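You operate a simulated robot arm through the tools that you are given. There is no shell and no other tool. Be economical: measure what you need, move in short steps, check, and stop when the job is done.

You are at the controls of a simulated robot arm. One attempt, no reset.

## Task
Tape the cradled tube yellow at marks 2 and 4, green at 3.
Fine: three bands, no more; each roll back in its well; the tube stays in the cradle; leave the other tubes.

Only the result counts: the job must be done as asked and must still hold three seconds after the hand-in. Knocking over, shifting, dropping, spilling or breaking anything else fails it.

## Robot
A 7-joint arm with a three-finger gripper, fixed in place. Base frame: the origin is at the foot of the arm, x ahead of it, y to its left, z up; the work surface is at about z = 800. Readings come in mm, degrees, newtons and seconds.
Its first joint turns from -166.0 to 166.0 degrees. Payload 2.69 kg.
Tool frame: the origin (TCP) lies between the finger pads and is the grasp point; the fingertips stand 29 mm ahead of it; z points along the fingers, y is the line along which they close. The gripper opens to 120 mm. The gripper's body begins 78 mm behind the TCP.
Orientation is told as [roll, pitch, yaw] about the base's x, y, z axes, in that order, counted from this pose: with the fingers straight down and closing along the base's y, the tool's x points along the base's -x, its y along +y and its z along -z.

## Interface
- The arm moves only by the tool play_rows. Its argument "targets" is a list of rows, each a list of 7 numbers: the closure, from 0 (fully open) to 1 (shut), then the shift along the tool's x, y, z in mm, then the turn, a rotation vector about the tool's x, y, z in degrees. In form: [[claw, tx, ty, tz, rx, ry, rz], ...]. A call has 1 to 10 rows; each row shifts and turns the commanded pose from where the row before left it, along the tool's axes as they then stand. Rows are played at 5 a second. More than 50 mm and 8.6 degrees between two rows, or a gripper value outside its range, and nothing of the call is played. A pose out of reach is approached as far as the arm can. The call stops where the force on the tool passes 40 N (or 10 N more than at its start, if that is more) or the arm is blocked; 0.2 s more then pass. Each finger halts on what it meets, pressing with about 41 N; the grip force reading is that of the motor and also rises with nothing between the fingers. The clock runs only during rows and for 0.2 s after the last one: add rows that do not move to give the fingers time. The reply holds the time, the measured pose of the TCP, the force on the tool along the base axes, the opening and the grip force, in the units named above and with some noise, with the torque about the TCP (base axes, N m) and any sound that the robot's microphone picked up.
- Cameras (640 x 400 px; columns grow to the right, rows downward): "scene" is fixed at [391, -652.3, 1574.2]; the picture's right is [0.74, -0.67, 0.00], its down [-0.49, -0.55, -0.67] and it looks along [0.45, 0.50, -0.74] (base axes); focal length 347 px, centre (320, 200). "wrist" rides on the gripper at [63, 0, -104] in the tool frame; the picture's right is [0.00, 1.00, 0.00], its down [-0.83, 0.00, -0.56] and it looks along [-0.56, 0.00, 0.83] (tool axes); focal length 275 px, centre (320, 200). There is no depth. A picture from a camera that has moved, and an enlarged one, comes with that camera's place and axes in the base frame and with its lens. The place of the scene camera against the robot may be out by one fixed shift of up to 12 mm in any direction.
- camera(camera): a new picture of that camera. It takes no simulated time.
- raise_lower(by): slides the trunk up (or, below 0, down) by that many mm; the arm rides with it, the base frame stays. It gives what a move gives, with no picture.
- inspect(camera, box): a new picture of the part [left, top, right, bottom] of that camera's present view, enlarged. It takes no simulated time.
- close_job(): hands the job in; it is judged then, once.

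Work in short steps. Places have to be worked out from the pictures, the camera data and where the tool is seen: move nearer, look again, correct. Check each grasp and each placing, and mend what went wrong. You have 120 turns and 84 pictures in all, those below and enlarged ones among them. Open the gripper and draw the arm clear of the work before you hand the job in, unless the task says otherwise; then end with one line.

The tools are called after ">>>" as a command line: name --pt "numbers of a row" for each row, then --argument value for the rest, lists and objects as JSON in quotes. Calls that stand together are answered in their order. play_rows: Moves the arm, as the interface text tells. Its arguments: {"type":"object","properties":{"targets":{"type":"array"}},"required":["targets"]} The other tools are called the same way: raise_lower (by) slides the trunk up or down; camera (camera) takes a picture; inspect (camera, box) takes an enlarged picture of a part of a camera's view; close_job () hands the job in.

At the start:

```text
time_s: 0.0
eef_pos: [702.5, -40.8, 1116.5]
tool_rot: [0.0, 0.0, 0.0]
force: [0.7, 0.1, -0.4]
moment: [0.02, -0.01, 0.0]
grip_width: 120.0
gripper_force: 0.0
trunk travel left (down, up): [-350.0, 236.0]
```

scene: 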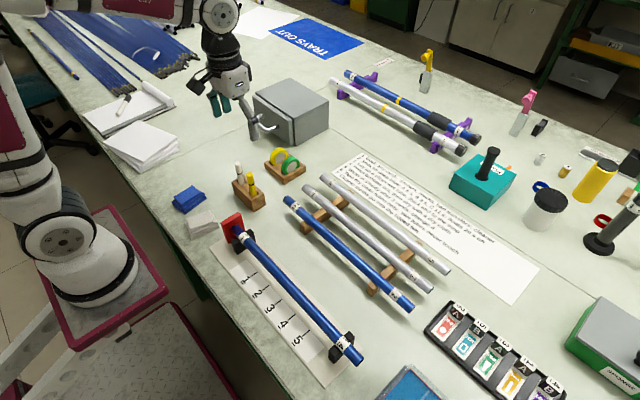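
wrist: 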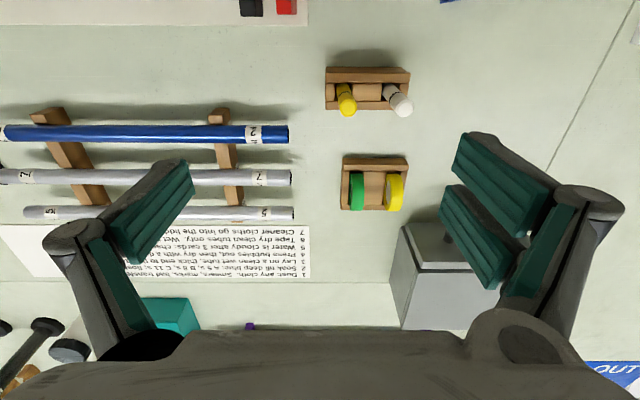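

I see a cradled blue tube with marks 1–5, a tape block with a green and a yellow roll, and a notes sheet. I'll look closer at these first.

>>> inspect --camera "scene" --box '[320, 140, 520, 265]'

>>> inspect --camera "scene" --box '[200, 200, 376, 380]'

>>> inspect --camera "scene" --box '[170, 130, 330, 230]'

>>> inspect --camera "wrist" --box '[120, 220, 320, 290]'

```text
3.20 times, centred on (420, 202) of scene
camera zoom: at [391.0, -652.3, 1574.2], right [0.74, -0.67, 0.0], down [-0.49, -0.55, -0.67], along [0.45, 0.5, -0.74], focal length 1111 px, centre (0, 192)
```

zoom: 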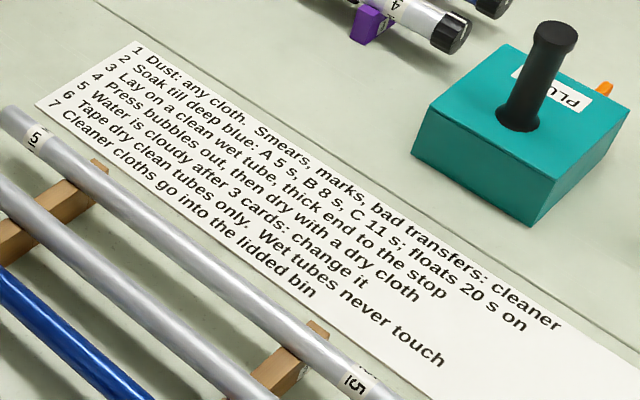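

```text
2.22 times, centred on (288, 290) of scene
camera zoom: at [391.0, -652.3, 1574.2], right [0.74, -0.67, 0.0], down [-0.49, -0.55, -0.67], along [0.45, 0.5, -0.74], focal length 772 px, centre (391, 0)
```

zoom: 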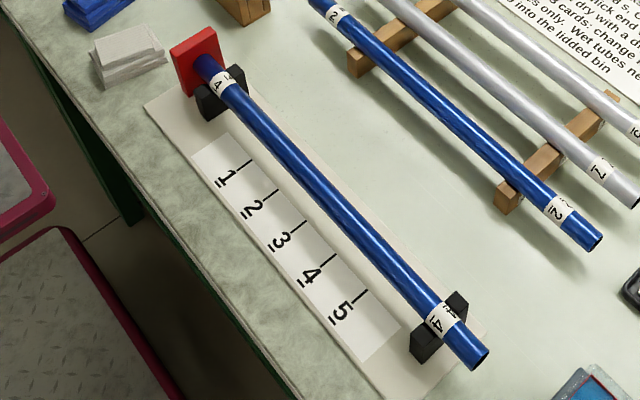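

```text
4.00 times, centred on (250, 180) of scene
camera zoom: at [391.0, -652.3, 1574.2], right [0.74, -0.67, 0.0], down [-0.49, -0.55, -0.67], along [0.45, 0.5, -0.74], focal length 1389 px, centre (600, 280)
```

zoom: 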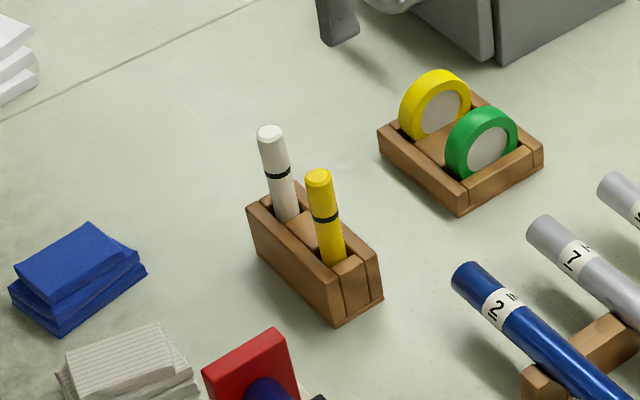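

```text
3.20 times, centred on (220, 255) of wrist
camera zoom: at [640.6, -39.5, 1220.1], right [0.0, 1.0, 0.0], down [0.83, 0.0, 0.56], along [0.56, 0.0, -0.83], focal length 881 px, centre (640, 24)
```

zoom: 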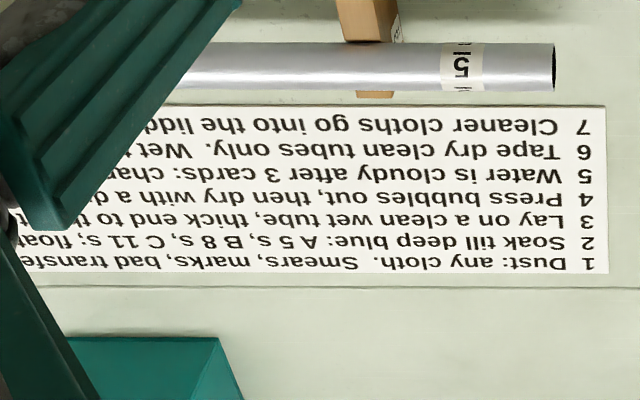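

The sheet says to tape only dry, clean tubes. I'll zoom in on the cradled tube to check its condition and read the mark positions.

>>> inspect --camera "scene" --box '[225, 220, 305, 290]'

>>> inspect --camera "scene" --box '[285, 280, 375, 370]'

>>> inspect --camera "scene" --box '[325, 65, 485, 165]'

```text
5.71 times, centred on (265, 255) of scene
camera zoom: at [391.0, -652.3, 1574.2], right [0.74, -0.67, 0.0], down [-0.49, -0.55, -0.67], along [0.45, 0.5, -0.74], focal length 1984 px, centre (634, -114)
```

zoom: 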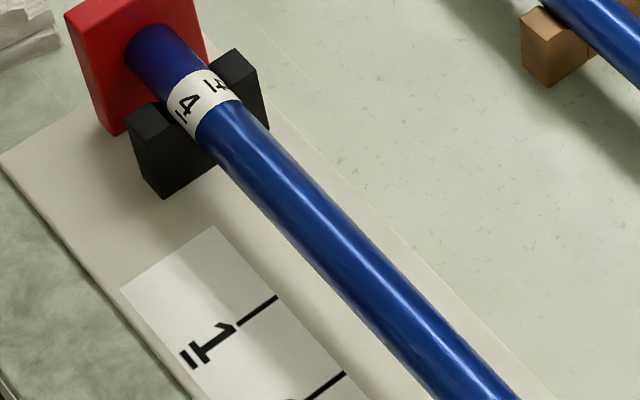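

```text
4.44 times, centred on (330, 325) of scene
camera zoom: at [391.0, -652.3, 1574.2], right [0.74, -0.67, 0.0], down [-0.49, -0.55, -0.67], along [0.45, 0.5, -0.74], focal length 1544 px, centre (276, -356)
```

zoom: 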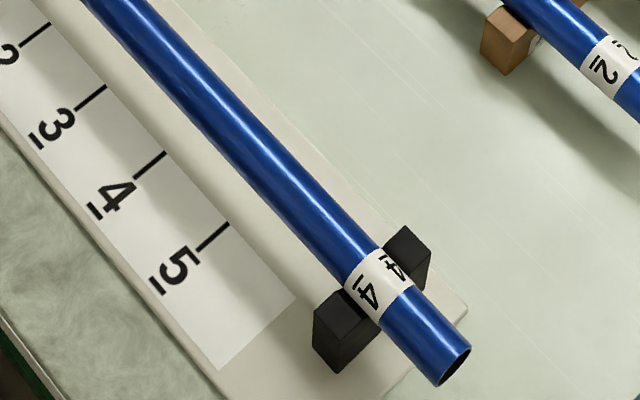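

```text
4.00 times, centred on (405, 115) of scene
camera zoom: at [391.0, -652.3, 1574.2], right [0.74, -0.67, 0.0], down [-0.49, -0.55, -0.67], along [0.45, 0.5, -0.74], focal length 1389 px, centre (-20, 540)
```

zoom: 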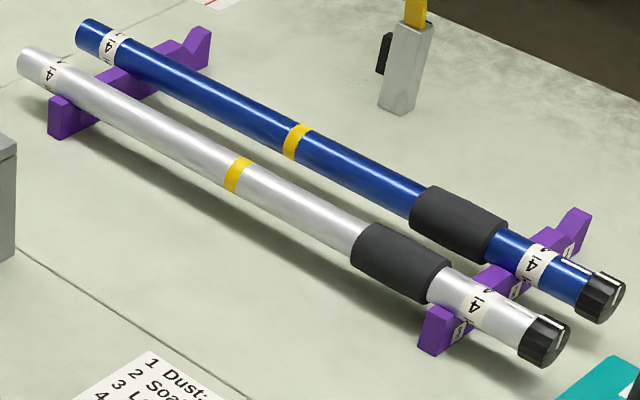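

The tube looks clean in this view. I'll bring the wrist camera round to look down the tube and board for a closer check of the surface and an accurate mark measurement.

>>> play_rows --pt "0 31 -30 33 0 0 0" --pt "0 31 -29 33 0 0 0" --pt "0 0 0 0 0 0 8.5" --pt "0 0 0 0 0 0 8.5" --pt "0 0 0 0 0 0 8.5" --pt "0 0 0 0 0 0 8.5" --pt "0 0 0 0 0 0 8.5" --pt "0 0 0 0 0 0 8.5" --pt "0 0 0 0 0 0 8.5" --pt "0 0 0 0 0 0 8.5"

>>> play_rows --pt "0 0 0 0 0 0 8.5" --pt "0 0 0 0 0 0 8.5" --pt "0 0 0 0 0 0 5" --pt "0 0 0 0 0 0 0"

>>> camera --camera "wrist"

```text
refused: row 1 steps farther than a row can; nothing moved
```

```text
time_s: 1.0
eef_pos: [701.6, -39.5, 1114.6]
tool_rot: [0.0, 0.0, -22.1]
force: [0.4, 0.0, 0.0]
moment: [-0.02, -0.01, 0.0]
grip_width: 120.1
gripper_force: 0.1
trunk travel left (down, up): [-350.0, 236.0]
```

```text
74 pictures are left
camera wrist: at [645.1, -16.1, 1220.1], right [0.37, 0.93, 0.0], down [0.77, -0.31, 0.56], along [0.52, -0.21, -0.83], focal length 275 px, centre (320, 200)
```

wrist: 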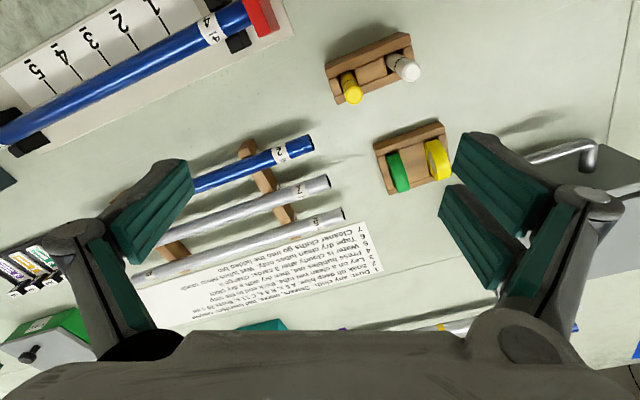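

The turn went in the expected direction. I'll finish it to yaw -90, then shift.

>>> play_rows --pt "0 0 0 0 0 0 8.5" --pt "0 0 0 0 0 0 8.5" --pt "0 0 0 0 0 0 8.5" --pt "0 0 0 0 0 0 8.5" --pt "0 0 0 0 0 0 8.5" --pt "0 0 0 0 0 0 8.5" --pt "0 0 0 0 0 0 8.5" --pt "0 0 0 0 0 0 8.5" --pt "0 -27 -27 26 0 0 0" --pt "0 -27 -27 26 0 0 0"

>>> camera --camera "wrist"

```text
time_s: 3.2
eef_pos: [649.1, -92.5, 1065.4]
tool_rot: [0.1, 0.0, -90.0]
force: [0.0, 0.9, 0.0]
moment: [-0.01, -0.02, 0.01]
grip_width: 120.0
gripper_force: 0.1
trunk travel left (down, up): [-350.0, 236.0]
```

```text
73 pictures are left
camera wrist: at [650.1, -28.8, 1169.6], right [1.0, 0.01, 0.0], down [0.0, -0.83, 0.56], along [0.0, -0.56, -0.83], focal length 275 px, centre (320, 200)
```

wrist: 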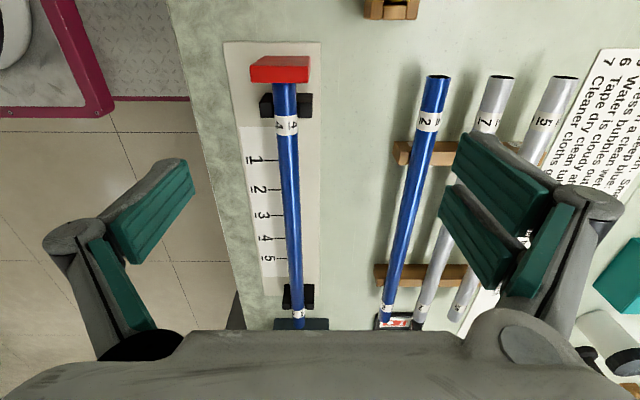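

Good overview. I'll zoom in on the tube and marks.

>>> inspect --camera "wrist" --box '[220, 130, 340, 205]'

>>> inspect --camera "wrist" --box '[220, 200, 340, 275]'

```text
5.33 times, centred on (280, 168) of wrist
camera zoom: at [650.1, -28.8, 1169.6], right [1.0, 0.01, 0.0], down [0.0, -0.83, 0.56], along [0.0, -0.56, -0.83], focal length 1468 px, centre (533, 373)
```

zoom: 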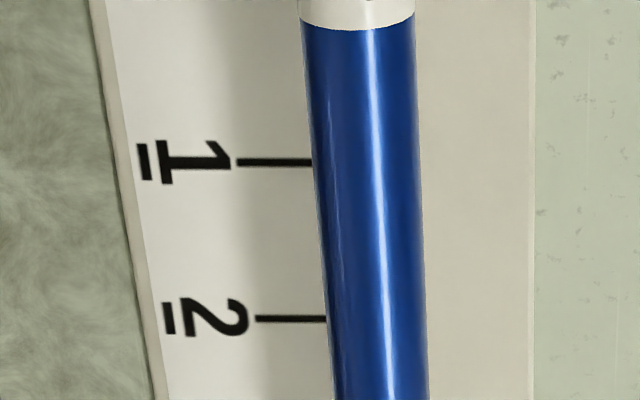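

```text
5.33 times, centred on (280, 238) of wrist
camera zoom: at [650.1, -28.8, 1169.6], right [1.0, 0.01, 0.0], down [0.0, -0.83, 0.56], along [0.0, -0.56, -0.83], focal length 1468 px, centre (533, 0)
```

zoom: 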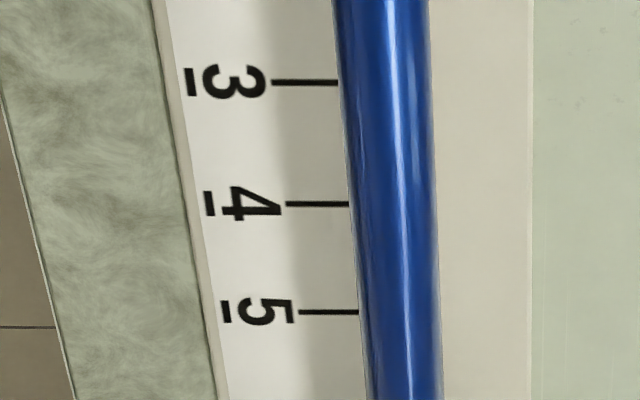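

Surface is clean and dry. Marks 2, 3 and 4 come out at y≈-256, -306 and -356, and the tube axis is at x≈609, about Ø25. Next I turn back to yaw 0 and go look at the tape rolls.

>>> play_rows --pt "0 0 0 0 0 0 -8.5" --pt "0 0 0 0 0 0 -8.5" --pt "0 0 0 0 0 0 -8.5" --pt "0 0 0 0 0 0 -8.5" --pt "0 0 0 0 0 0 -8.5" --pt "0 0 0 0 0 0 -8.5" --pt "0 0 0 0 0 0 -8.5" --pt "0 0 0 0 0 0 -8.5" --pt "0 0 0 0 0 0 -8.5" --pt "0 0 0 0 0 0 -8.5"

>>> play_rows --pt "0 0 0 0 0 0 -5" --pt "0.5 -26 29 13 0 0 0" --pt "0.5 -26 29 13 0 0 0" --pt "0.5 -26 29 13 0 0 0" --pt "0.5 -26 29 13 0 0 0" --pt "0.5 -26 29 13 0 0 0" --pt "0.5 0 0 0 0 0 0"

>>> camera --camera "wrist"

```text
time_s: 5.4
eef_pos: [647.7, -94.2, 1064.6]
tool_rot: [0.0, 0.1, -4.9]
force: [0.5, 0.3, -0.3]
moment: [-0.01, 0.0, 0.02]
grip_width: 120.1
gripper_force: 0.0
trunk travel left (down, up): [-350.0, 236.0]
```

```text
time_s: 7.0
eef_pos: [778.6, 51.5, 998.4]
tool_rot: [0.1, 0.1, 0.0]
force: [-0.4, -0.2, 0.0]
moment: [-0.01, -0.02, 0.01]
grip_width: 60.0
gripper_force: 0.0
trunk travel left (down, up): [-350.0, 236.0]
```

```text
70 pictures are left
camera wrist: at [716.9, 52.1, 1102.7], right [0.0, 1.0, 0.0], down [0.83, 0.0, 0.56], along [0.56, 0.0, -0.83], focal length 275 px, centre (320, 200)
```

wrist: 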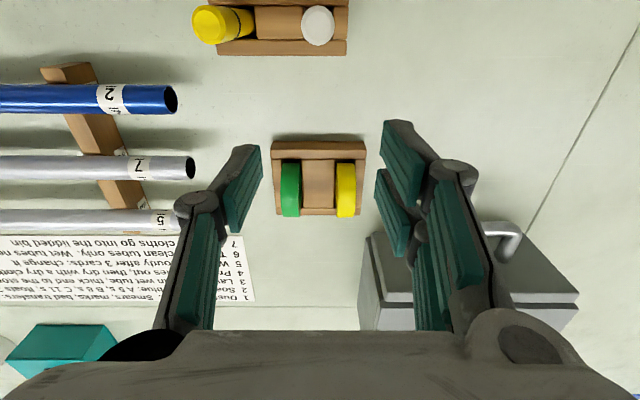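

>>> inspect --camera "wrist" --box '[265, 135, 375, 225]'

```text
4.44 times, centred on (320, 180) of wrist
camera zoom: at [716.9, 52.1, 1102.7], right [0.0, 1.0, 0.0], down [0.83, 0.0, 0.56], along [0.56, 0.0, -0.83], focal length 1224 px, centre (320, 289)
```

zoom: 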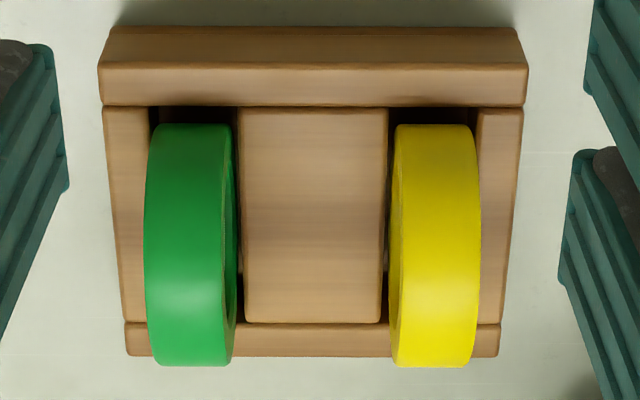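

The rolls stand with axes along y: green at about (882, 21), yellow at about (882, 80), R≈30, centre z≈838, ~20 wide. Moving above the yellow roll with a narrower opening, then checking.

>>> play_rows --pt "0.63 -34 9.5 20 0 0 0" --pt "0.63 -34 9.5 20 0 0 0" --pt "0.63 -35 9.5 20 0 0 0" --pt "0.63 0 0 18 0 0 0" --pt "0.63 0 0 0 0 0 0"

>>> camera --camera "wrist"

>>> inspect --camera "scene" --box '[220, 90, 340, 200]'

```text
time_s: 8.2
eef_pos: [880.7, 80.2, 920.0]
tool_rot: [0.0, 0.0, 0.1]
force: [-0.1, 0.3, -0.7]
moment: [-0.01, -0.02, -0.02]
grip_width: 44.5
gripper_force: 0.1
trunk travel left (down, up): [-350.0, 236.0]
```

```text
68 pictures are left
camera wrist: at [818.5, 80.7, 1023.5], right [0.0, 1.0, 0.0], down [0.83, 0.0, 0.56], along [0.56, 0.0, -0.83], focal length 275 px, centre (320, 200)
```

wrist: 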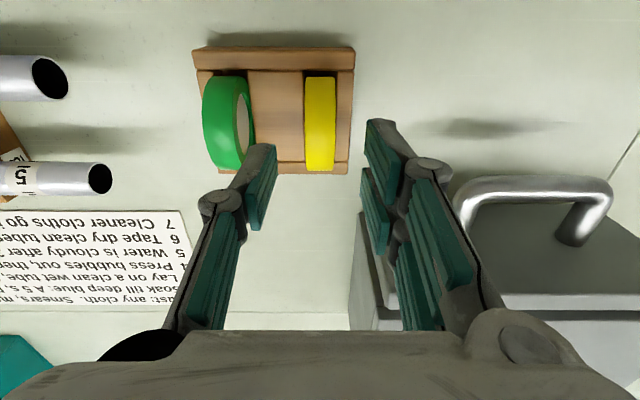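

```text
3.64 times, centred on (280, 145) of scene
camera zoom: at [391.0, -652.3, 1574.2], right [0.74, -0.67, 0.0], down [-0.49, -0.55, -0.67], along [0.45, 0.5, -0.74], focal length 1263 px, centre (466, 400)
```

zoom: 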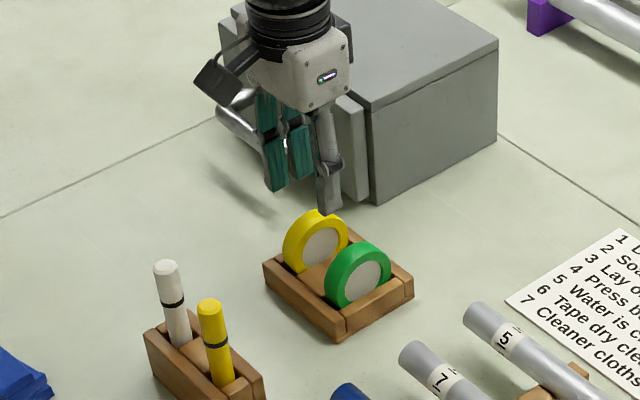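

Centred on the yellow roll (x≈882, y≈80). Descending to TCP z≈862, which keeps the tips above the block's wood, then closing.

>>> play_rows --pt "0.63 -1 0 20 0 0 0" --pt "0.63 0 0 20 0 0 0" --pt "0.63 0 0 18 0 0 0" --pt "0.63 0 0 0 0 0 0"

>>> camera --camera "wrist"

>>> inspect --camera "scene" --box '[230, 110, 330, 190]'

```text
time_s: 9.2
eef_pos: [881.6, 79.1, 864.7]
tool_rot: [0.0, 0.0, 0.0]
force: [0.5, -0.7, 0.2]
moment: [0.01, 0.0, -0.02]
grip_width: 44.2
gripper_force: 0.1
trunk travel left (down, up): [-350.0, 236.0]
```

```text
66 pictures are left
camera wrist: at [819.5, 81.0, 968.4], right [0.0, 1.0, 0.0], down [0.83, 0.0, 0.56], along [0.56, 0.0, -0.83], focal length 275 px, centre (320, 200)
```

wrist: 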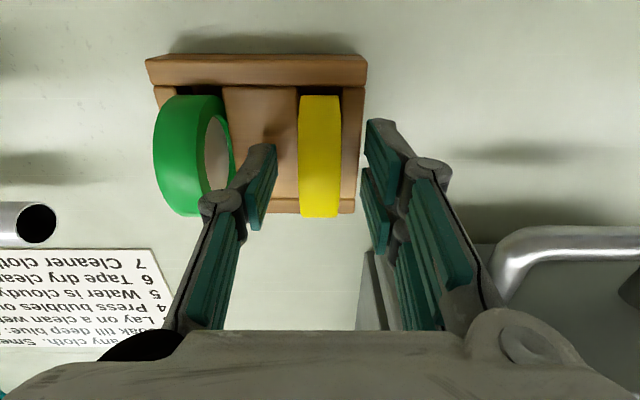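

```text
5.00 times, centred on (280, 150) of scene
camera zoom: at [391.0, -652.3, 1574.2], right [0.74, -0.67, 0.0], down [-0.49, -0.55, -0.67], along [0.45, 0.5, -0.74], focal length 1736 px, centre (520, 450)
```

zoom: 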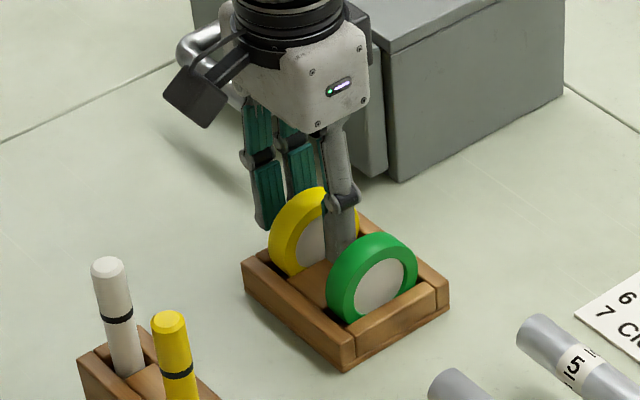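

Fingers straddle the yellow roll, clear of the green one and the wood. Closing now.

>>> play_rows --pt "0.63 0 0.5 2 0 0 0" --pt "0.8 0 0 0 0 0 0" --pt "0.9 0 0 0 0 0 0" --pt "0.9 0 0 0 0 0 0"

```text
time_s: 10.2
eef_pos: [881.9, 80.8, 862.4]
tool_rot: [0.0, 0.0, 0.0]
force: [-0.2, -0.4, -0.3]
moment: [0.01, -0.03, -0.03]
grip_width: 16.8
gripper_force: 41.6
trunk travel left (down, up): [-350.0, 236.0]
```

Gripped at 16.8 mm. Lifting straight up and checking.

>>> play_rows --pt "0.9 0 0 -15 0 0 0" --pt "0.9 0 0 -30 0 0 0" --pt "0.9 0 0 -40 0 0 0" --pt "0.9 0 0 -45 0 0 0" --pt "0.9 0 0 0 0 0 0"

>>> inspect --camera "scene" --box '[210, 60, 340, 190]'

>>> camera --camera "wrist"

```text
time_s: 11.4
eef_pos: [883.0, 80.0, 990.2]
tool_rot: [0.1, 0.0, 0.0]
force: [0.3, 0.0, -0.1]
moment: [0.03, 0.0, 0.04]
grip_width: 17.0
gripper_force: 41.1
trunk travel left (down, up): [-350.0, 236.0]
```

```text
3.08 times, centred on (275, 125) of scene
camera zoom: at [391.0, -652.3, 1574.2], right [0.74, -0.67, 0.0], down [-0.49, -0.55, -0.67], along [0.45, 0.5, -0.74], focal length 1068 px, centre (458, 431)
```

zoom: 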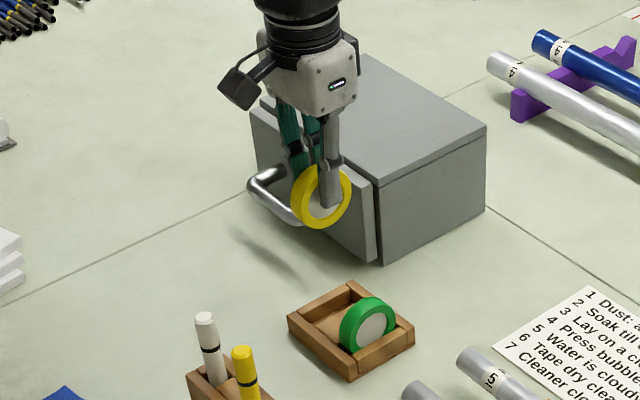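

```text
63 pictures are left
camera wrist: at [821.1, 80.9, 1094.3], right [0.0, 1.0, 0.0], down [0.83, 0.0, 0.56], along [0.56, 0.0, -0.83], focal length 275 px, centre (320, 200)
```

wrist: 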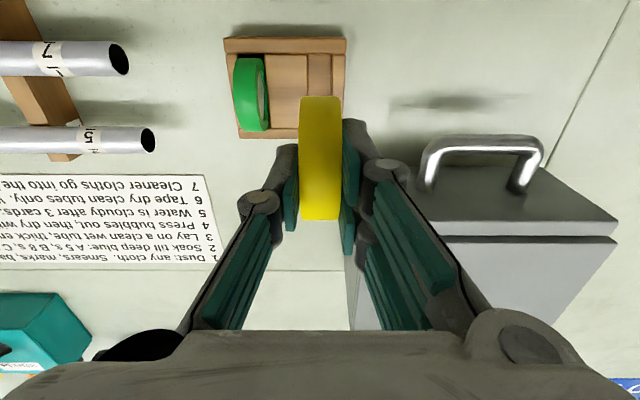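

Yellow roll is held cleanly. Carrying it at z≈990 to above mark 2 at (609, -256).

>>> play_rows --pt "0.9 30.4 -37.3 0 0 0 0" --pt "0.9 30.4 -37.3 0 0 0 0" --pt "0.9 30.4 -37.3 0 0 0 0" --pt "0.9 30.4 -37.3 0 0 0 0" --pt "0.9 30.4 -37.3 0 0 0 0" --pt "0.9 30.4 -37.3 0 0 0 0" --pt "0.9 30.4 -37.3 0 0 0 0" --pt "0.9 30.4 -37.3 0 0 0 0" --pt "0.9 30.4 -37.3 0 0 0 0" --pt "0.9 0 0 0 0 0 0"

>>> camera --camera "scene"

>>> camera --camera "wrist"

```text
time_s: 13.6
eef_pos: [606.3, -255.4, 991.4]
tool_rot: [0.0, 0.0, 0.0]
force: [0.7, 0.0, -1.7]
moment: [-0.02, -0.01, 0.0]
grip_width: 16.7
gripper_force: 41.1
trunk travel left (down, up): [-350.0, 236.0]
```

```text
62 pictures are left
```

scene: 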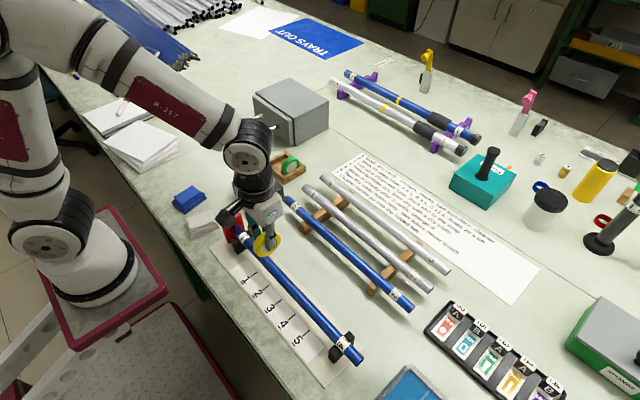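

```text
61 pictures are left
camera wrist: at [544.7, -254.2, 1095.2], right [0.0, 1.0, 0.0], down [0.83, 0.0, 0.56], along [0.56, 0.0, -0.83], focal length 275 px, centre (320, 200)
```

wrist: 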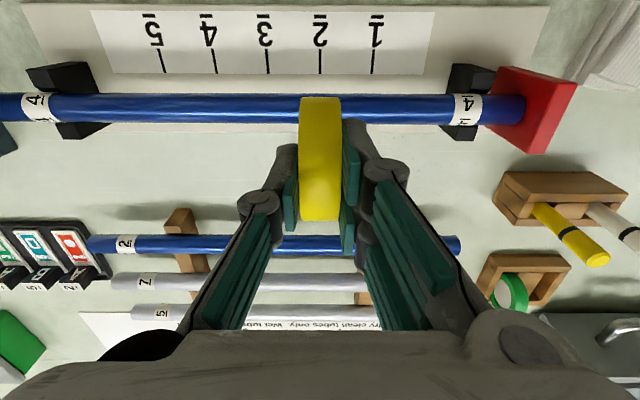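

Mark 2's line is in line with the roll centre. Zooming for precise alignment and the tube's height.

>>> inspect --camera "wrist" --box '[260, 10, 380, 130]'

```text
3.33 times, centred on (320, 70) of wrist
camera zoom: at [544.7, -254.2, 1095.2], right [0.0, 1.0, 0.0], down [0.83, 0.0, 0.56], along [0.56, 0.0, -0.83], focal length 918 px, centre (320, 633)
```

zoom: 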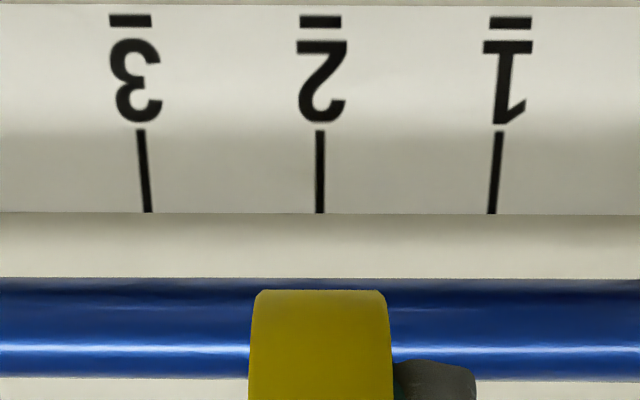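

Alignment is good. Two-view triangulation puts the tube axis at about x=611, z=859 (R≈12), so contact should be near TCP z≈926. Descending to about 940 first.

>>> play_rows --pt "0.9 -3 0 25 0 0 0" --pt "0.9 0 0 25 0 0 0" --pt "0.9 0 0 0 0 0 0"

>>> inspect --camera "scene" --box '[225, 200, 305, 290]'

>>> inspect --camera "wrist" --box '[260, 10, 380, 130]'

```text
time_s: 14.4
eef_pos: [610.7, -255.8, 940.7]
tool_rot: [-0.1, 0.0, 0.0]
force: [0.5, -0.5, -0.6]
moment: [0.0, 0.02, 0.03]
grip_width: 16.9
gripper_force: 41.0
trunk travel left (down, up): [-350.0, 236.0]
```

```text
4.44 times, centred on (265, 245) of scene
camera zoom: at [391.0, -652.3, 1574.2], right [0.74, -0.67, 0.0], down [-0.49, -0.55, -0.67], along [0.45, 0.5, -0.74], focal length 1544 px, centre (564, 0)
```

zoom: 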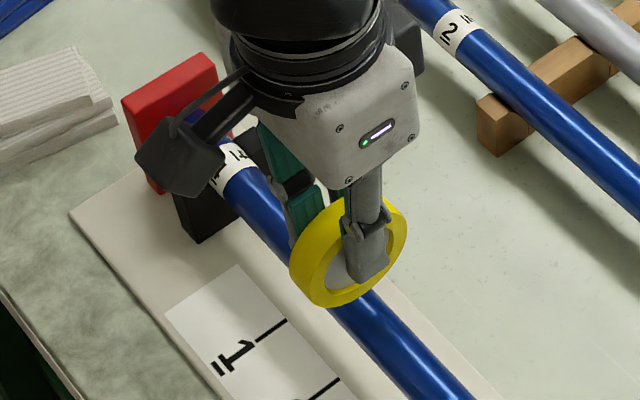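

```text
3.33 times, centred on (320, 70) of wrist
camera zoom: at [548.7, -255.9, 1044.6], right [0.0, 1.0, 0.0], down [0.83, 0.0, 0.56], along [0.56, 0.0, -0.83], focal length 918 px, centre (320, 633)
```

zoom: 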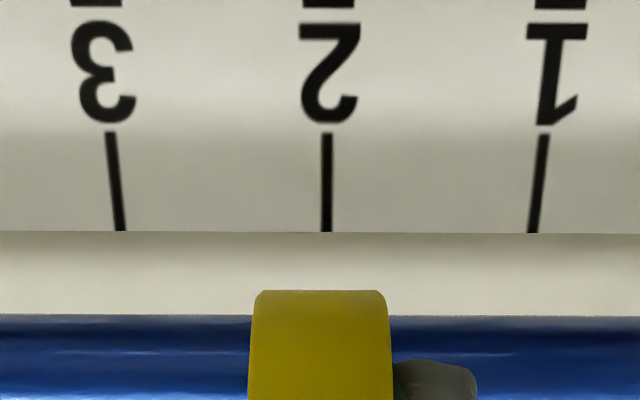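

Small drift: the mark is ~1.5 mm to +y of the roll. Correcting that and lowering slowly toward contact.

>>> play_rows --pt "0.9 0 1.5 5 0 0 0" --pt "0.9 0 0 4 0 0 0" --pt "0.9 0 0 2 0 0 0" --pt "0.9 0 0 1 0 0 0"

```text
time_s: 15.4
eef_pos: [611.6, -255.1, 928.9]
tool_rot: [0.0, 0.1, 0.0]
force: [-0.3, 0.1, -0.9]
moment: [0.02, 0.0, -0.03]
grip_width: 16.9
gripper_force: 40.9
trunk travel left (down, up): [-350.0, 236.0]
```

>>> play_rows --pt "0.9 0 0 1 0 0 0" --pt "0.9 0 0 1 0 0 0" --pt "0.9 0 0 0 0 0 0"

>>> inspect --camera "scene" --box '[245, 220, 305, 280]'

```text
time_s: 16.2
eef_pos: [611.5, -254.5, 928.1]
tool_rot: [0.0, 0.0, 0.0]
force: [0.3, -0.2, -0.5]
moment: [-0.01, 0.0, 0.01]
grip_width: 16.8
gripper_force: 41.1
trunk travel left (down, up): [-350.0, 236.0]
```

```text
6.67 times, centred on (275, 250) of scene
camera zoom: at [391.0, -652.3, 1574.2], right [0.74, -0.67, 0.0], down [-0.49, -0.55, -0.67], along [0.45, 0.5, -0.74], focal length 2315 px, centre (620, -133)
```

zoom: 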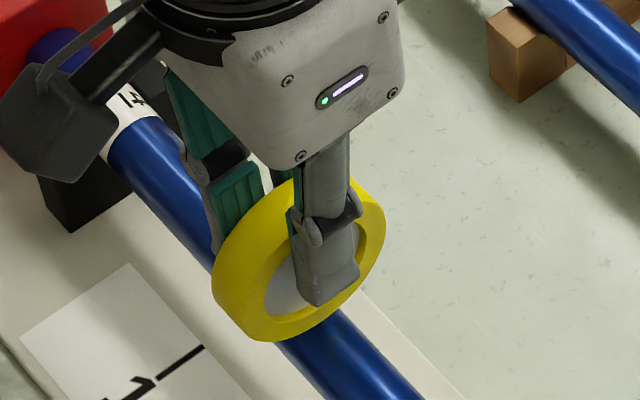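

No contact yet; continuing in 1 mm steps.

>>> play_rows --pt "0.9 0 0 1 0 0 0" --pt "0.9 0 0 1 0 0 0" --pt "0.9 0 0 1 0 0 0" --pt "0.9 0 0 0 0 0 0"

```text
time_s: 17.2
eef_pos: [611.6, -255.1, 923.5]
tool_rot: [0.0, 0.0, 0.0]
force: [-0.1, 0.3, -0.4]
moment: [0.01, -0.01, 0.0]
grip_width: 16.8
gripper_force: 40.9
trunk travel left (down, up): [-350.0, 236.0]
```

>>> play_rows --pt "0.9 0 0 1 0 0 0" --pt "0.9 0 0 1 0 0 0" --pt "0.9 0 0 1 0 0 0" --pt "0.9 0 0 0 0 0 0"

>>> inspect --camera "scene" --box '[245, 220, 305, 280]'

>>> inspect --camera "wrist" --box '[260, 10, 380, 130]'

```text
time_s: 18.2
eef_pos: [611.9, -252.9, 921.6]
tool_rot: [-0.1, -0.1, 0.0]
force: [0.4, 0.9, 8.9]
moment: [0.04, 0.01, -0.01]
grip_width: 16.8
gripper_force: 41.0
trunk travel left (down, up): [-350.0, 236.0]
```

```text
6.67 times, centred on (275, 250) of scene
camera zoom: at [391.0, -652.3, 1574.2], right [0.74, -0.67, 0.0], down [-0.49, -0.55, -0.67], along [0.45, 0.5, -0.74], focal length 2315 px, centre (620, -133)
```

zoom: 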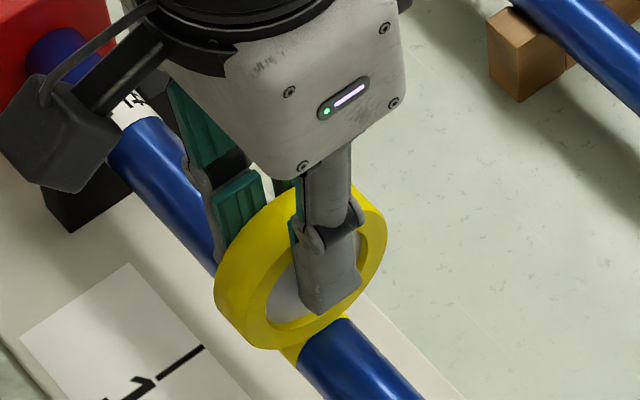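

```text
3.33 times, centred on (320, 70) of wrist
camera zoom: at [550.2, -253.5, 1026.1], right [0.0, 1.0, 0.0], down [0.83, 0.0, 0.56], along [0.56, 0.0, -0.83], focal length 918 px, centre (320, 633)
```

zoom: 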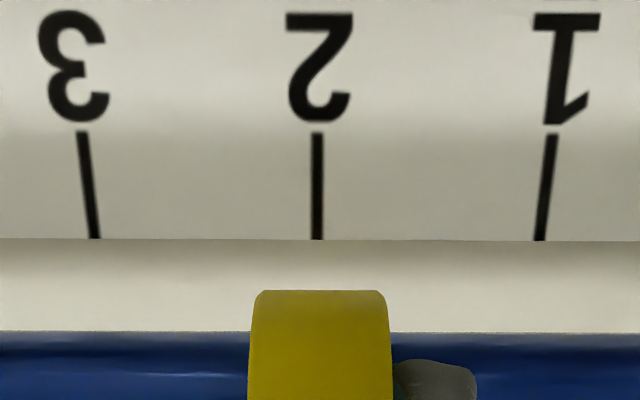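

Contact reads 8.9 N and yellow has appeared under the roll. Lifting straight up to check the band.

>>> play_rows --pt "0.9 0 0 -8 0 0 0" --pt "0.9 0 0 -30 0 0 0" --pt "0.9 0 0 0 0 0 0"

>>> inspect --camera "scene" --box '[225, 210, 325, 310]'

>>> inspect --camera "wrist" --box '[240, 10, 400, 130]'

```text
time_s: 19.0
eef_pos: [611.7, -254.1, 959.3]
tool_rot: [-0.1, 0.0, 0.0]
force: [0.4, 0.7, -0.3]
moment: [-0.03, 0.01, -0.01]
grip_width: 16.7
gripper_force: 40.7
trunk travel left (down, up): [-350.0, 236.0]
```

```text
4.00 times, centred on (275, 260) of scene
camera zoom: at [391.0, -652.3, 1574.2], right [0.74, -0.67, 0.0], down [-0.49, -0.55, -0.67], along [0.45, 0.5, -0.74], focal length 1389 px, centre (500, -40)
```

zoom: 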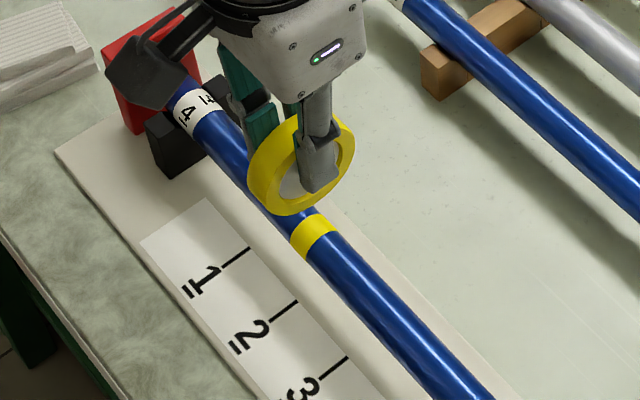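

```text
3.33 times, centred on (320, 70) of wrist
camera zoom: at [549.9, -253.7, 1063.0], right [0.0, 1.0, 0.0], down [0.83, 0.0, 0.56], along [0.56, 0.0, -0.83], focal length 918 px, centre (320, 633)
```

zoom: 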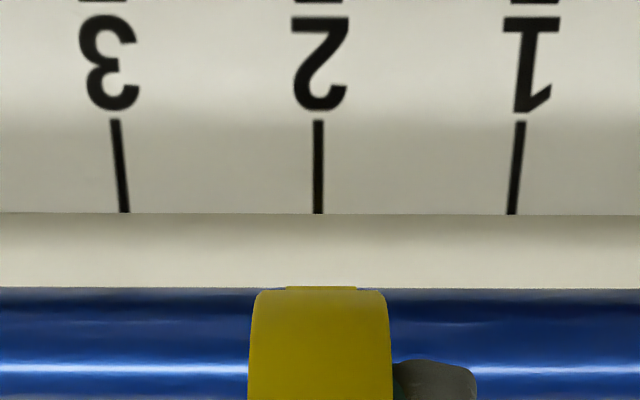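

Band 2 is on and centred on its mark. Moving 100 mm in -y to mark 4 at the same height and checking alignment.

>>> play_rows --pt "0.9 0 -34 0 0 0 0" --pt "0.9 0 -33 0 0 0 0" --pt "0.9 0 -33 0 0 0 0" --pt "0.9 0 0 20 0 0 0" --pt "0.9 0 0 0 0 0 0"

>>> inspect --camera "wrist" --box '[240, 10, 400, 130]'

```text
time_s: 20.2
eef_pos: [611.8, -355.6, 939.2]
tool_rot: [-0.1, 0.1, 0.1]
force: [-0.1, 0.1, -0.1]
moment: [0.03, 0.0, 0.03]
grip_width: 16.9
gripper_force: 40.5
trunk travel left (down, up): [-350.0, 236.0]
```

```text
3.33 times, centred on (320, 70) of wrist
camera zoom: at [550.1, -354.0, 1042.6], right [0.0, 1.0, 0.0], down [0.83, 0.0, 0.56], along [0.56, 0.0, -0.83], focal length 918 px, centre (320, 633)
```

zoom: 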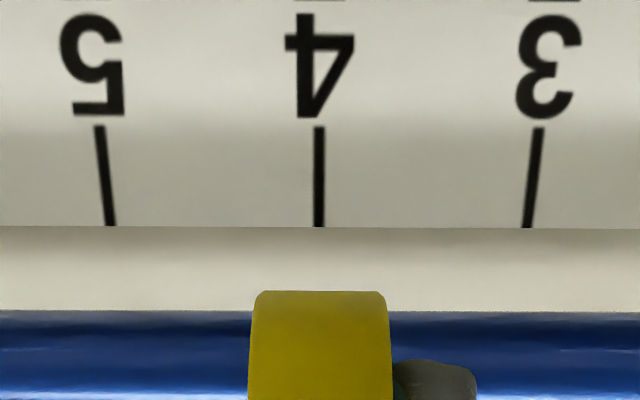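

Aligned within half a millimetre. One descent to contact.

>>> play_rows --pt "0.9 0 0 6 0 0 0" --pt "0.9 0 0 6 0 0 0" --pt "0.9 0 0 2 0 0 0" --pt "0.9 0 0 1 0 0 0" --pt "0.9 0 0 1 0 0 0" --pt "0.9 0 0 1 0 0 0" --pt "0.9 0 0 0 0 0 0"

>>> inspect --camera "scene" --box '[260, 240, 340, 320]'

```text
time_s: 21.8
eef_pos: [612.2, -354.1, 921.5]
tool_rot: [0.0, -0.1, 0.0]
force: [1.2, 0.3, 0.0]
moment: [0.03, -0.03, -0.02]
grip_width: 17.1
gripper_force: 41.1
trunk travel left (down, up): [-350.0, 236.0]
```

```text
5.00 times, centred on (300, 280) of scene
camera zoom: at [391.0, -652.3, 1574.2], right [0.74, -0.67, 0.0], down [-0.49, -0.55, -0.67], along [0.45, 0.5, -0.74], focal length 1736 px, centre (420, -200)
```

zoom: 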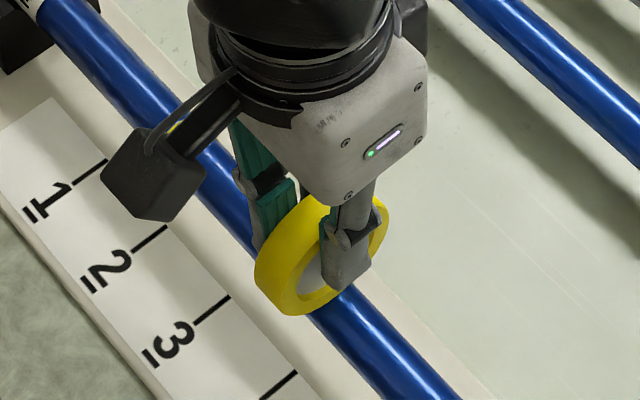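

Not touching yet (0 N); lowering further in 1 mm steps.

>>> play_rows --pt "0.9 0 0 1 0 0 0" --pt "0.9 0 0 0.5 0 0 0" --pt "0.9 0 0 0 0 0 0"

```text
time_s: 22.6
eef_pos: [611.1, -354.6, 921.7]
tool_rot: [-0.1, -0.1, 0.0]
force: [0.3, -0.4, 11.1]
moment: [0.03, -0.05, 0.01]
grip_width: 16.8
gripper_force: 40.7
trunk travel left (down, up): [-350.0, 236.0]
```

Contact at 11 N, as with the first band. Lifting and checking.

>>> play_rows --pt "0.9 0 0 0 0 0 0" --pt "0.9 0 0 -8 0 0 0" --pt "0.9 0 0 -30 0 0 0" --pt "0.9 0 0 -32 0 0 0" --pt "0.9 0 0 0 0 0 0"

>>> camera --camera "wrist"

>>> inspect --camera "scene" --box '[240, 230, 360, 340]'

```text
time_s: 23.8
eef_pos: [608.0, -354.2, 989.9]
tool_rot: [0.0, 0.1, -0.1]
force: [0.4, 1.0, -0.6]
moment: [0.02, 0.02, -0.02]
grip_width: 17.0
gripper_force: 40.5
trunk travel left (down, up): [-350.0, 236.0]
```

```text
50 pictures are left
camera wrist: at [547.8, -354.1, 1094.4], right [0.0, 1.0, 0.0], down [0.83, 0.0, 0.56], along [0.56, 0.0, -0.83], focal length 275 px, centre (320, 200)
```

wrist: 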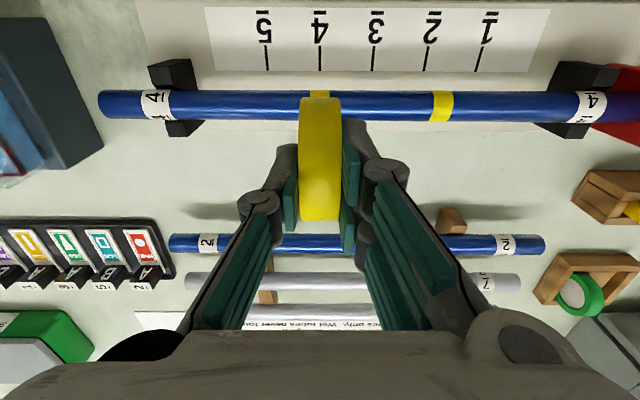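

```text
3.64 times, centred on (300, 285) of scene
camera zoom: at [391.0, -652.3, 1574.2], right [0.74, -0.67, 0.0], down [-0.49, -0.55, -0.67], along [0.45, 0.5, -0.74], focal length 1263 px, centre (393, -109)
```

zoom: 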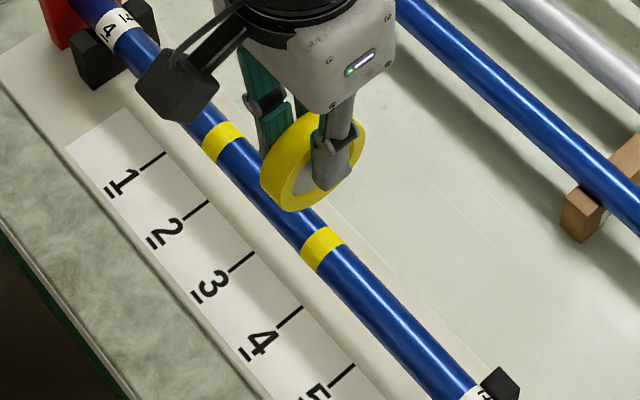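

Both yellow bands are on their marks. Carrying the roll back to above its well by reversing the exact commanded shifts.

>>> play_rows --pt "0.9 -24.6 39.47 0 0 0 0" --pt "0.9 -24.6 39.47 0 0 0 0" --pt "0.9 -24.6 39.47 0 0 0 0" --pt "0.9 -24.6 39.47 0 0 0 0" --pt "0.9 -24.6 39.47 0 0 0 0" --pt "0.9 -24.6 39.47 0 0 0 0" --pt "0.9 -24.6 39.47 0 0 0 0" --pt "0.9 -24.6 39.47 0 0 0 0" --pt "0.9 -24.6 39.47 0 0 0 0" --pt "0.9 -24.6 39.47 0 0 0 0"

>>> play_rows --pt "0.9 -24.6 39.5 0 0 0 0" --pt "0.9 0 0 40 0 0 0" --pt "0.9 0 0 40 0 0 0" --pt "0.9 0 0 0 0 0 0"

>>> camera --camera "wrist"

>>> inspect --camera "scene" --box '[230, 110, 330, 190]'

```text
time_s: 26.0
eef_pos: [859.6, 39.3, 992.2]
tool_rot: [0.0, 0.2, -0.1]
force: [0.0, -1.1, 1.1]
moment: [0.06, -0.04, 0.01]
grip_width: 16.7
gripper_force: 40.8
trunk travel left (down, up): [-350.0, 236.0]
```

```text
time_s: 27.0
eef_pos: [881.3, 79.5, 912.7]
tool_rot: [0.0, 0.0, 0.0]
force: [0.4, 0.3, -0.3]
moment: [-0.01, 0.04, -0.01]
grip_width: 17.0
gripper_force: 41.3
trunk travel left (down, up): [-350.0, 236.0]
```

```text
48 pictures are left
camera wrist: at [820.5, 81.2, 1015.8], right [0.0, 1.0, 0.0], down [0.83, 0.0, 0.56], along [0.56, 0.0, -0.83], focal length 275 px, centre (320, 200)
```

wrist: 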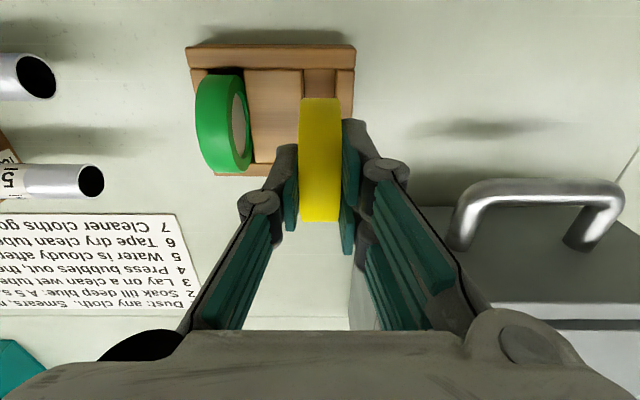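

```text
5.00 times, centred on (280, 150) of scene
camera zoom: at [391.0, -652.3, 1574.2], right [0.74, -0.67, 0.0], down [-0.49, -0.55, -0.67], along [0.45, 0.5, -0.74], focal length 1736 px, centre (520, 450)
```

zoom: 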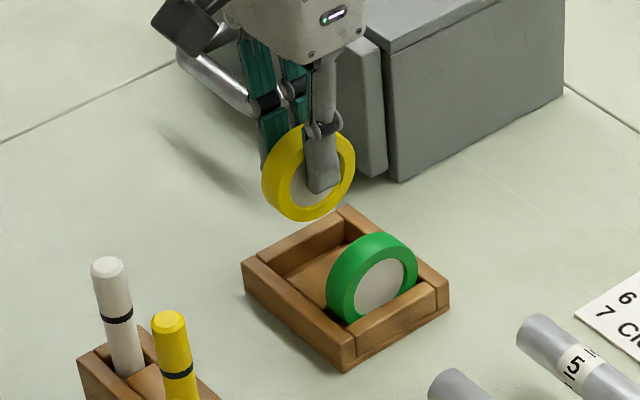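

Roll and slot are lined up in y. Lowering most of the way, then seating gently.

>>> play_rows --pt "0.9 0 0 15 0 0 0" --pt "0.9 0 0 12 0 0 0" --pt "0.9 0 0 0 0 0 0"

>>> inspect --camera "wrist" --box '[260, 50, 380, 150]'

```text
time_s: 27.8
eef_pos: [881.8, 80.4, 883.3]
tool_rot: [0.0, 0.1, 0.0]
force: [0.0, 0.1, 0.3]
moment: [-0.03, 0.02, 0.02]
grip_width: 16.7
gripper_force: 40.9
trunk travel left (down, up): [-350.0, 236.0]
```

```text
4.00 times, centred on (320, 100) of wrist
camera zoom: at [820.1, 80.7, 987.8], right [0.0, 1.0, 0.0], down [0.83, 0.0, 0.56], along [0.56, 0.0, -0.83], focal length 1101 px, centre (320, 600)
```

zoom: 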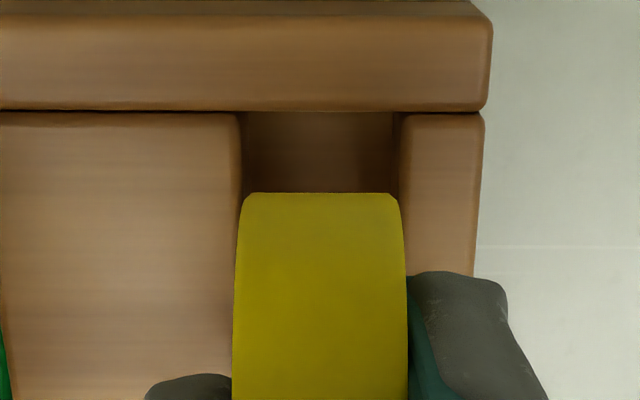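

Slot centre and roll centre coincide. Seating it.

>>> play_rows --pt "0.9 0 0 8 0 0 0" --pt "0.9 0 0 6 0 0 0" --pt "0.9 0 0 4 0 0 0" --pt "0.9 0 0 2 0 0 0" --pt "0.9 0 0 0 0 0 0"

```text
time_s: 29.0
eef_pos: [881.7, 80.0, 863.1]
tool_rot: [0.0, 0.0, 0.0]
force: [-0.2, 0.1, -0.9]
moment: [-0.01, -0.03, 0.01]
grip_width: 17.0
gripper_force: 40.6
trunk travel left (down, up): [-350.0, 236.0]
```

Almost at the pickup height; one more millimetre, and then open gently.

>>> play_rows --pt "0.9 0 0 1 0 0 0" --pt "0.9 0 0 0 0 0 0"

>>> inspect --camera "scene" --box '[230, 110, 330, 190]'

```text
time_s: 29.6
eef_pos: [882.1, 80.4, 861.2]
tool_rot: [0.0, 0.0, 0.0]
force: [0.4, -0.4, -0.9]
moment: [0.0, -0.04, -0.02]
grip_width: 17.2
gripper_force: 41.1
trunk travel left (down, up): [-350.0, 236.0]
```

```text
5.00 times, centred on (280, 150) of scene
camera zoom: at [391.0, -652.3, 1574.2], right [0.74, -0.67, 0.0], down [-0.49, -0.55, -0.67], along [0.45, 0.5, -0.74], focal length 1736 px, centre (520, 450)
```

zoom: 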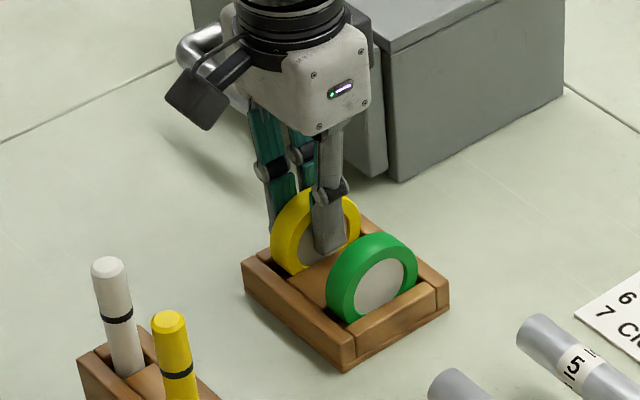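

It's seated in its well. Opening to 44 mm, then rising clear.

>>> play_rows --pt "0.8 0 0 0 0 0 0" --pt "0.63 0 0 0 0 0 0" --pt "0.63 0 0 0 0 0 0" --pt "0.63 0 0 -20 0 0 0" --pt "0.63 0 0 -40 0 0 0" --pt "0.63 0 -29.5 0 0 0 0" --pt "0.63 0 -29.5 0 0 0 0" --pt "0.63 0 0 0 0 0 0"

>>> camera --camera "wrist"

>>> inspect --camera "wrist" --box '[270, 50, 430, 170]'

```text
time_s: 31.4
eef_pos: [881.0, 22.3, 923.7]
tool_rot: [-0.1, 0.0, 0.0]
force: [0.4, -0.8, 0.2]
moment: [0.01, -0.01, 0.01]
grip_width: 44.3
gripper_force: 0.0
trunk travel left (down, up): [-350.0, 236.0]
```

```text
44 pictures are left
camera wrist: at [819.9, 22.8, 1027.6], right [0.0, 1.0, 0.0], down [0.83, 0.0, 0.56], along [0.56, 0.0, -0.83], focal length 275 px, centre (320, 200)
```

wrist: 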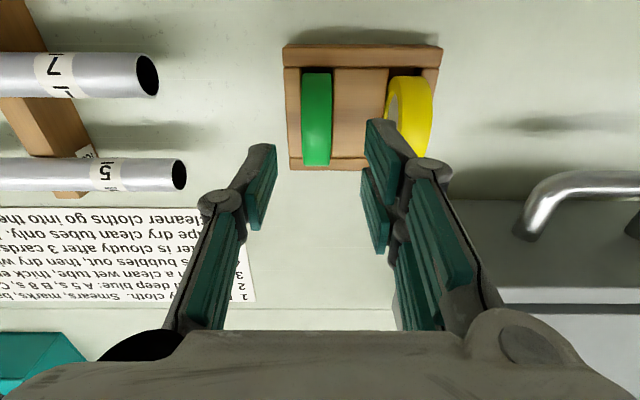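

```text
3.33 times, centred on (350, 110) of wrist
camera zoom: at [819.9, 22.8, 1027.6], right [0.0, 1.0, 0.0], down [0.83, 0.0, 0.56], along [0.56, 0.0, -0.83], focal length 918 px, centre (220, 500)
```

zoom: 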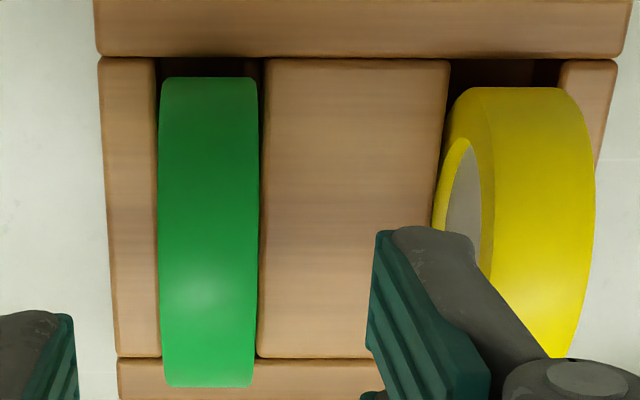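

Yellow looks a hair different from before, so I'm confirming that it's fully seated with a scene zoom.

>>> inspect --camera "scene" --box '[255, 140, 315, 190]'

```text
8.00 times, centred on (285, 165) of scene
camera zoom: at [391.0, -652.3, 1574.2], right [0.74, -0.67, 0.0], down [-0.49, -0.55, -0.67], along [0.45, 0.5, -0.74], focal length 2778 px, centre (600, 480)
```

zoom: 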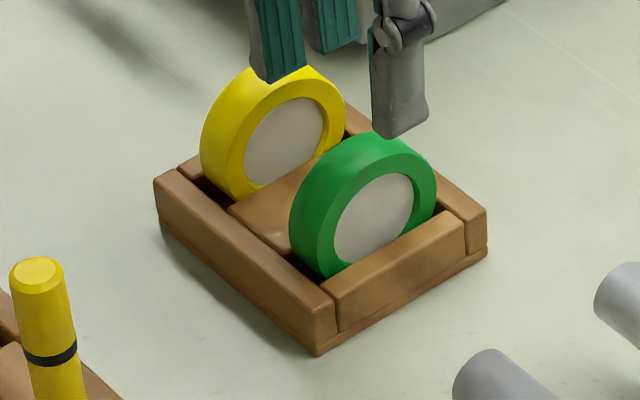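

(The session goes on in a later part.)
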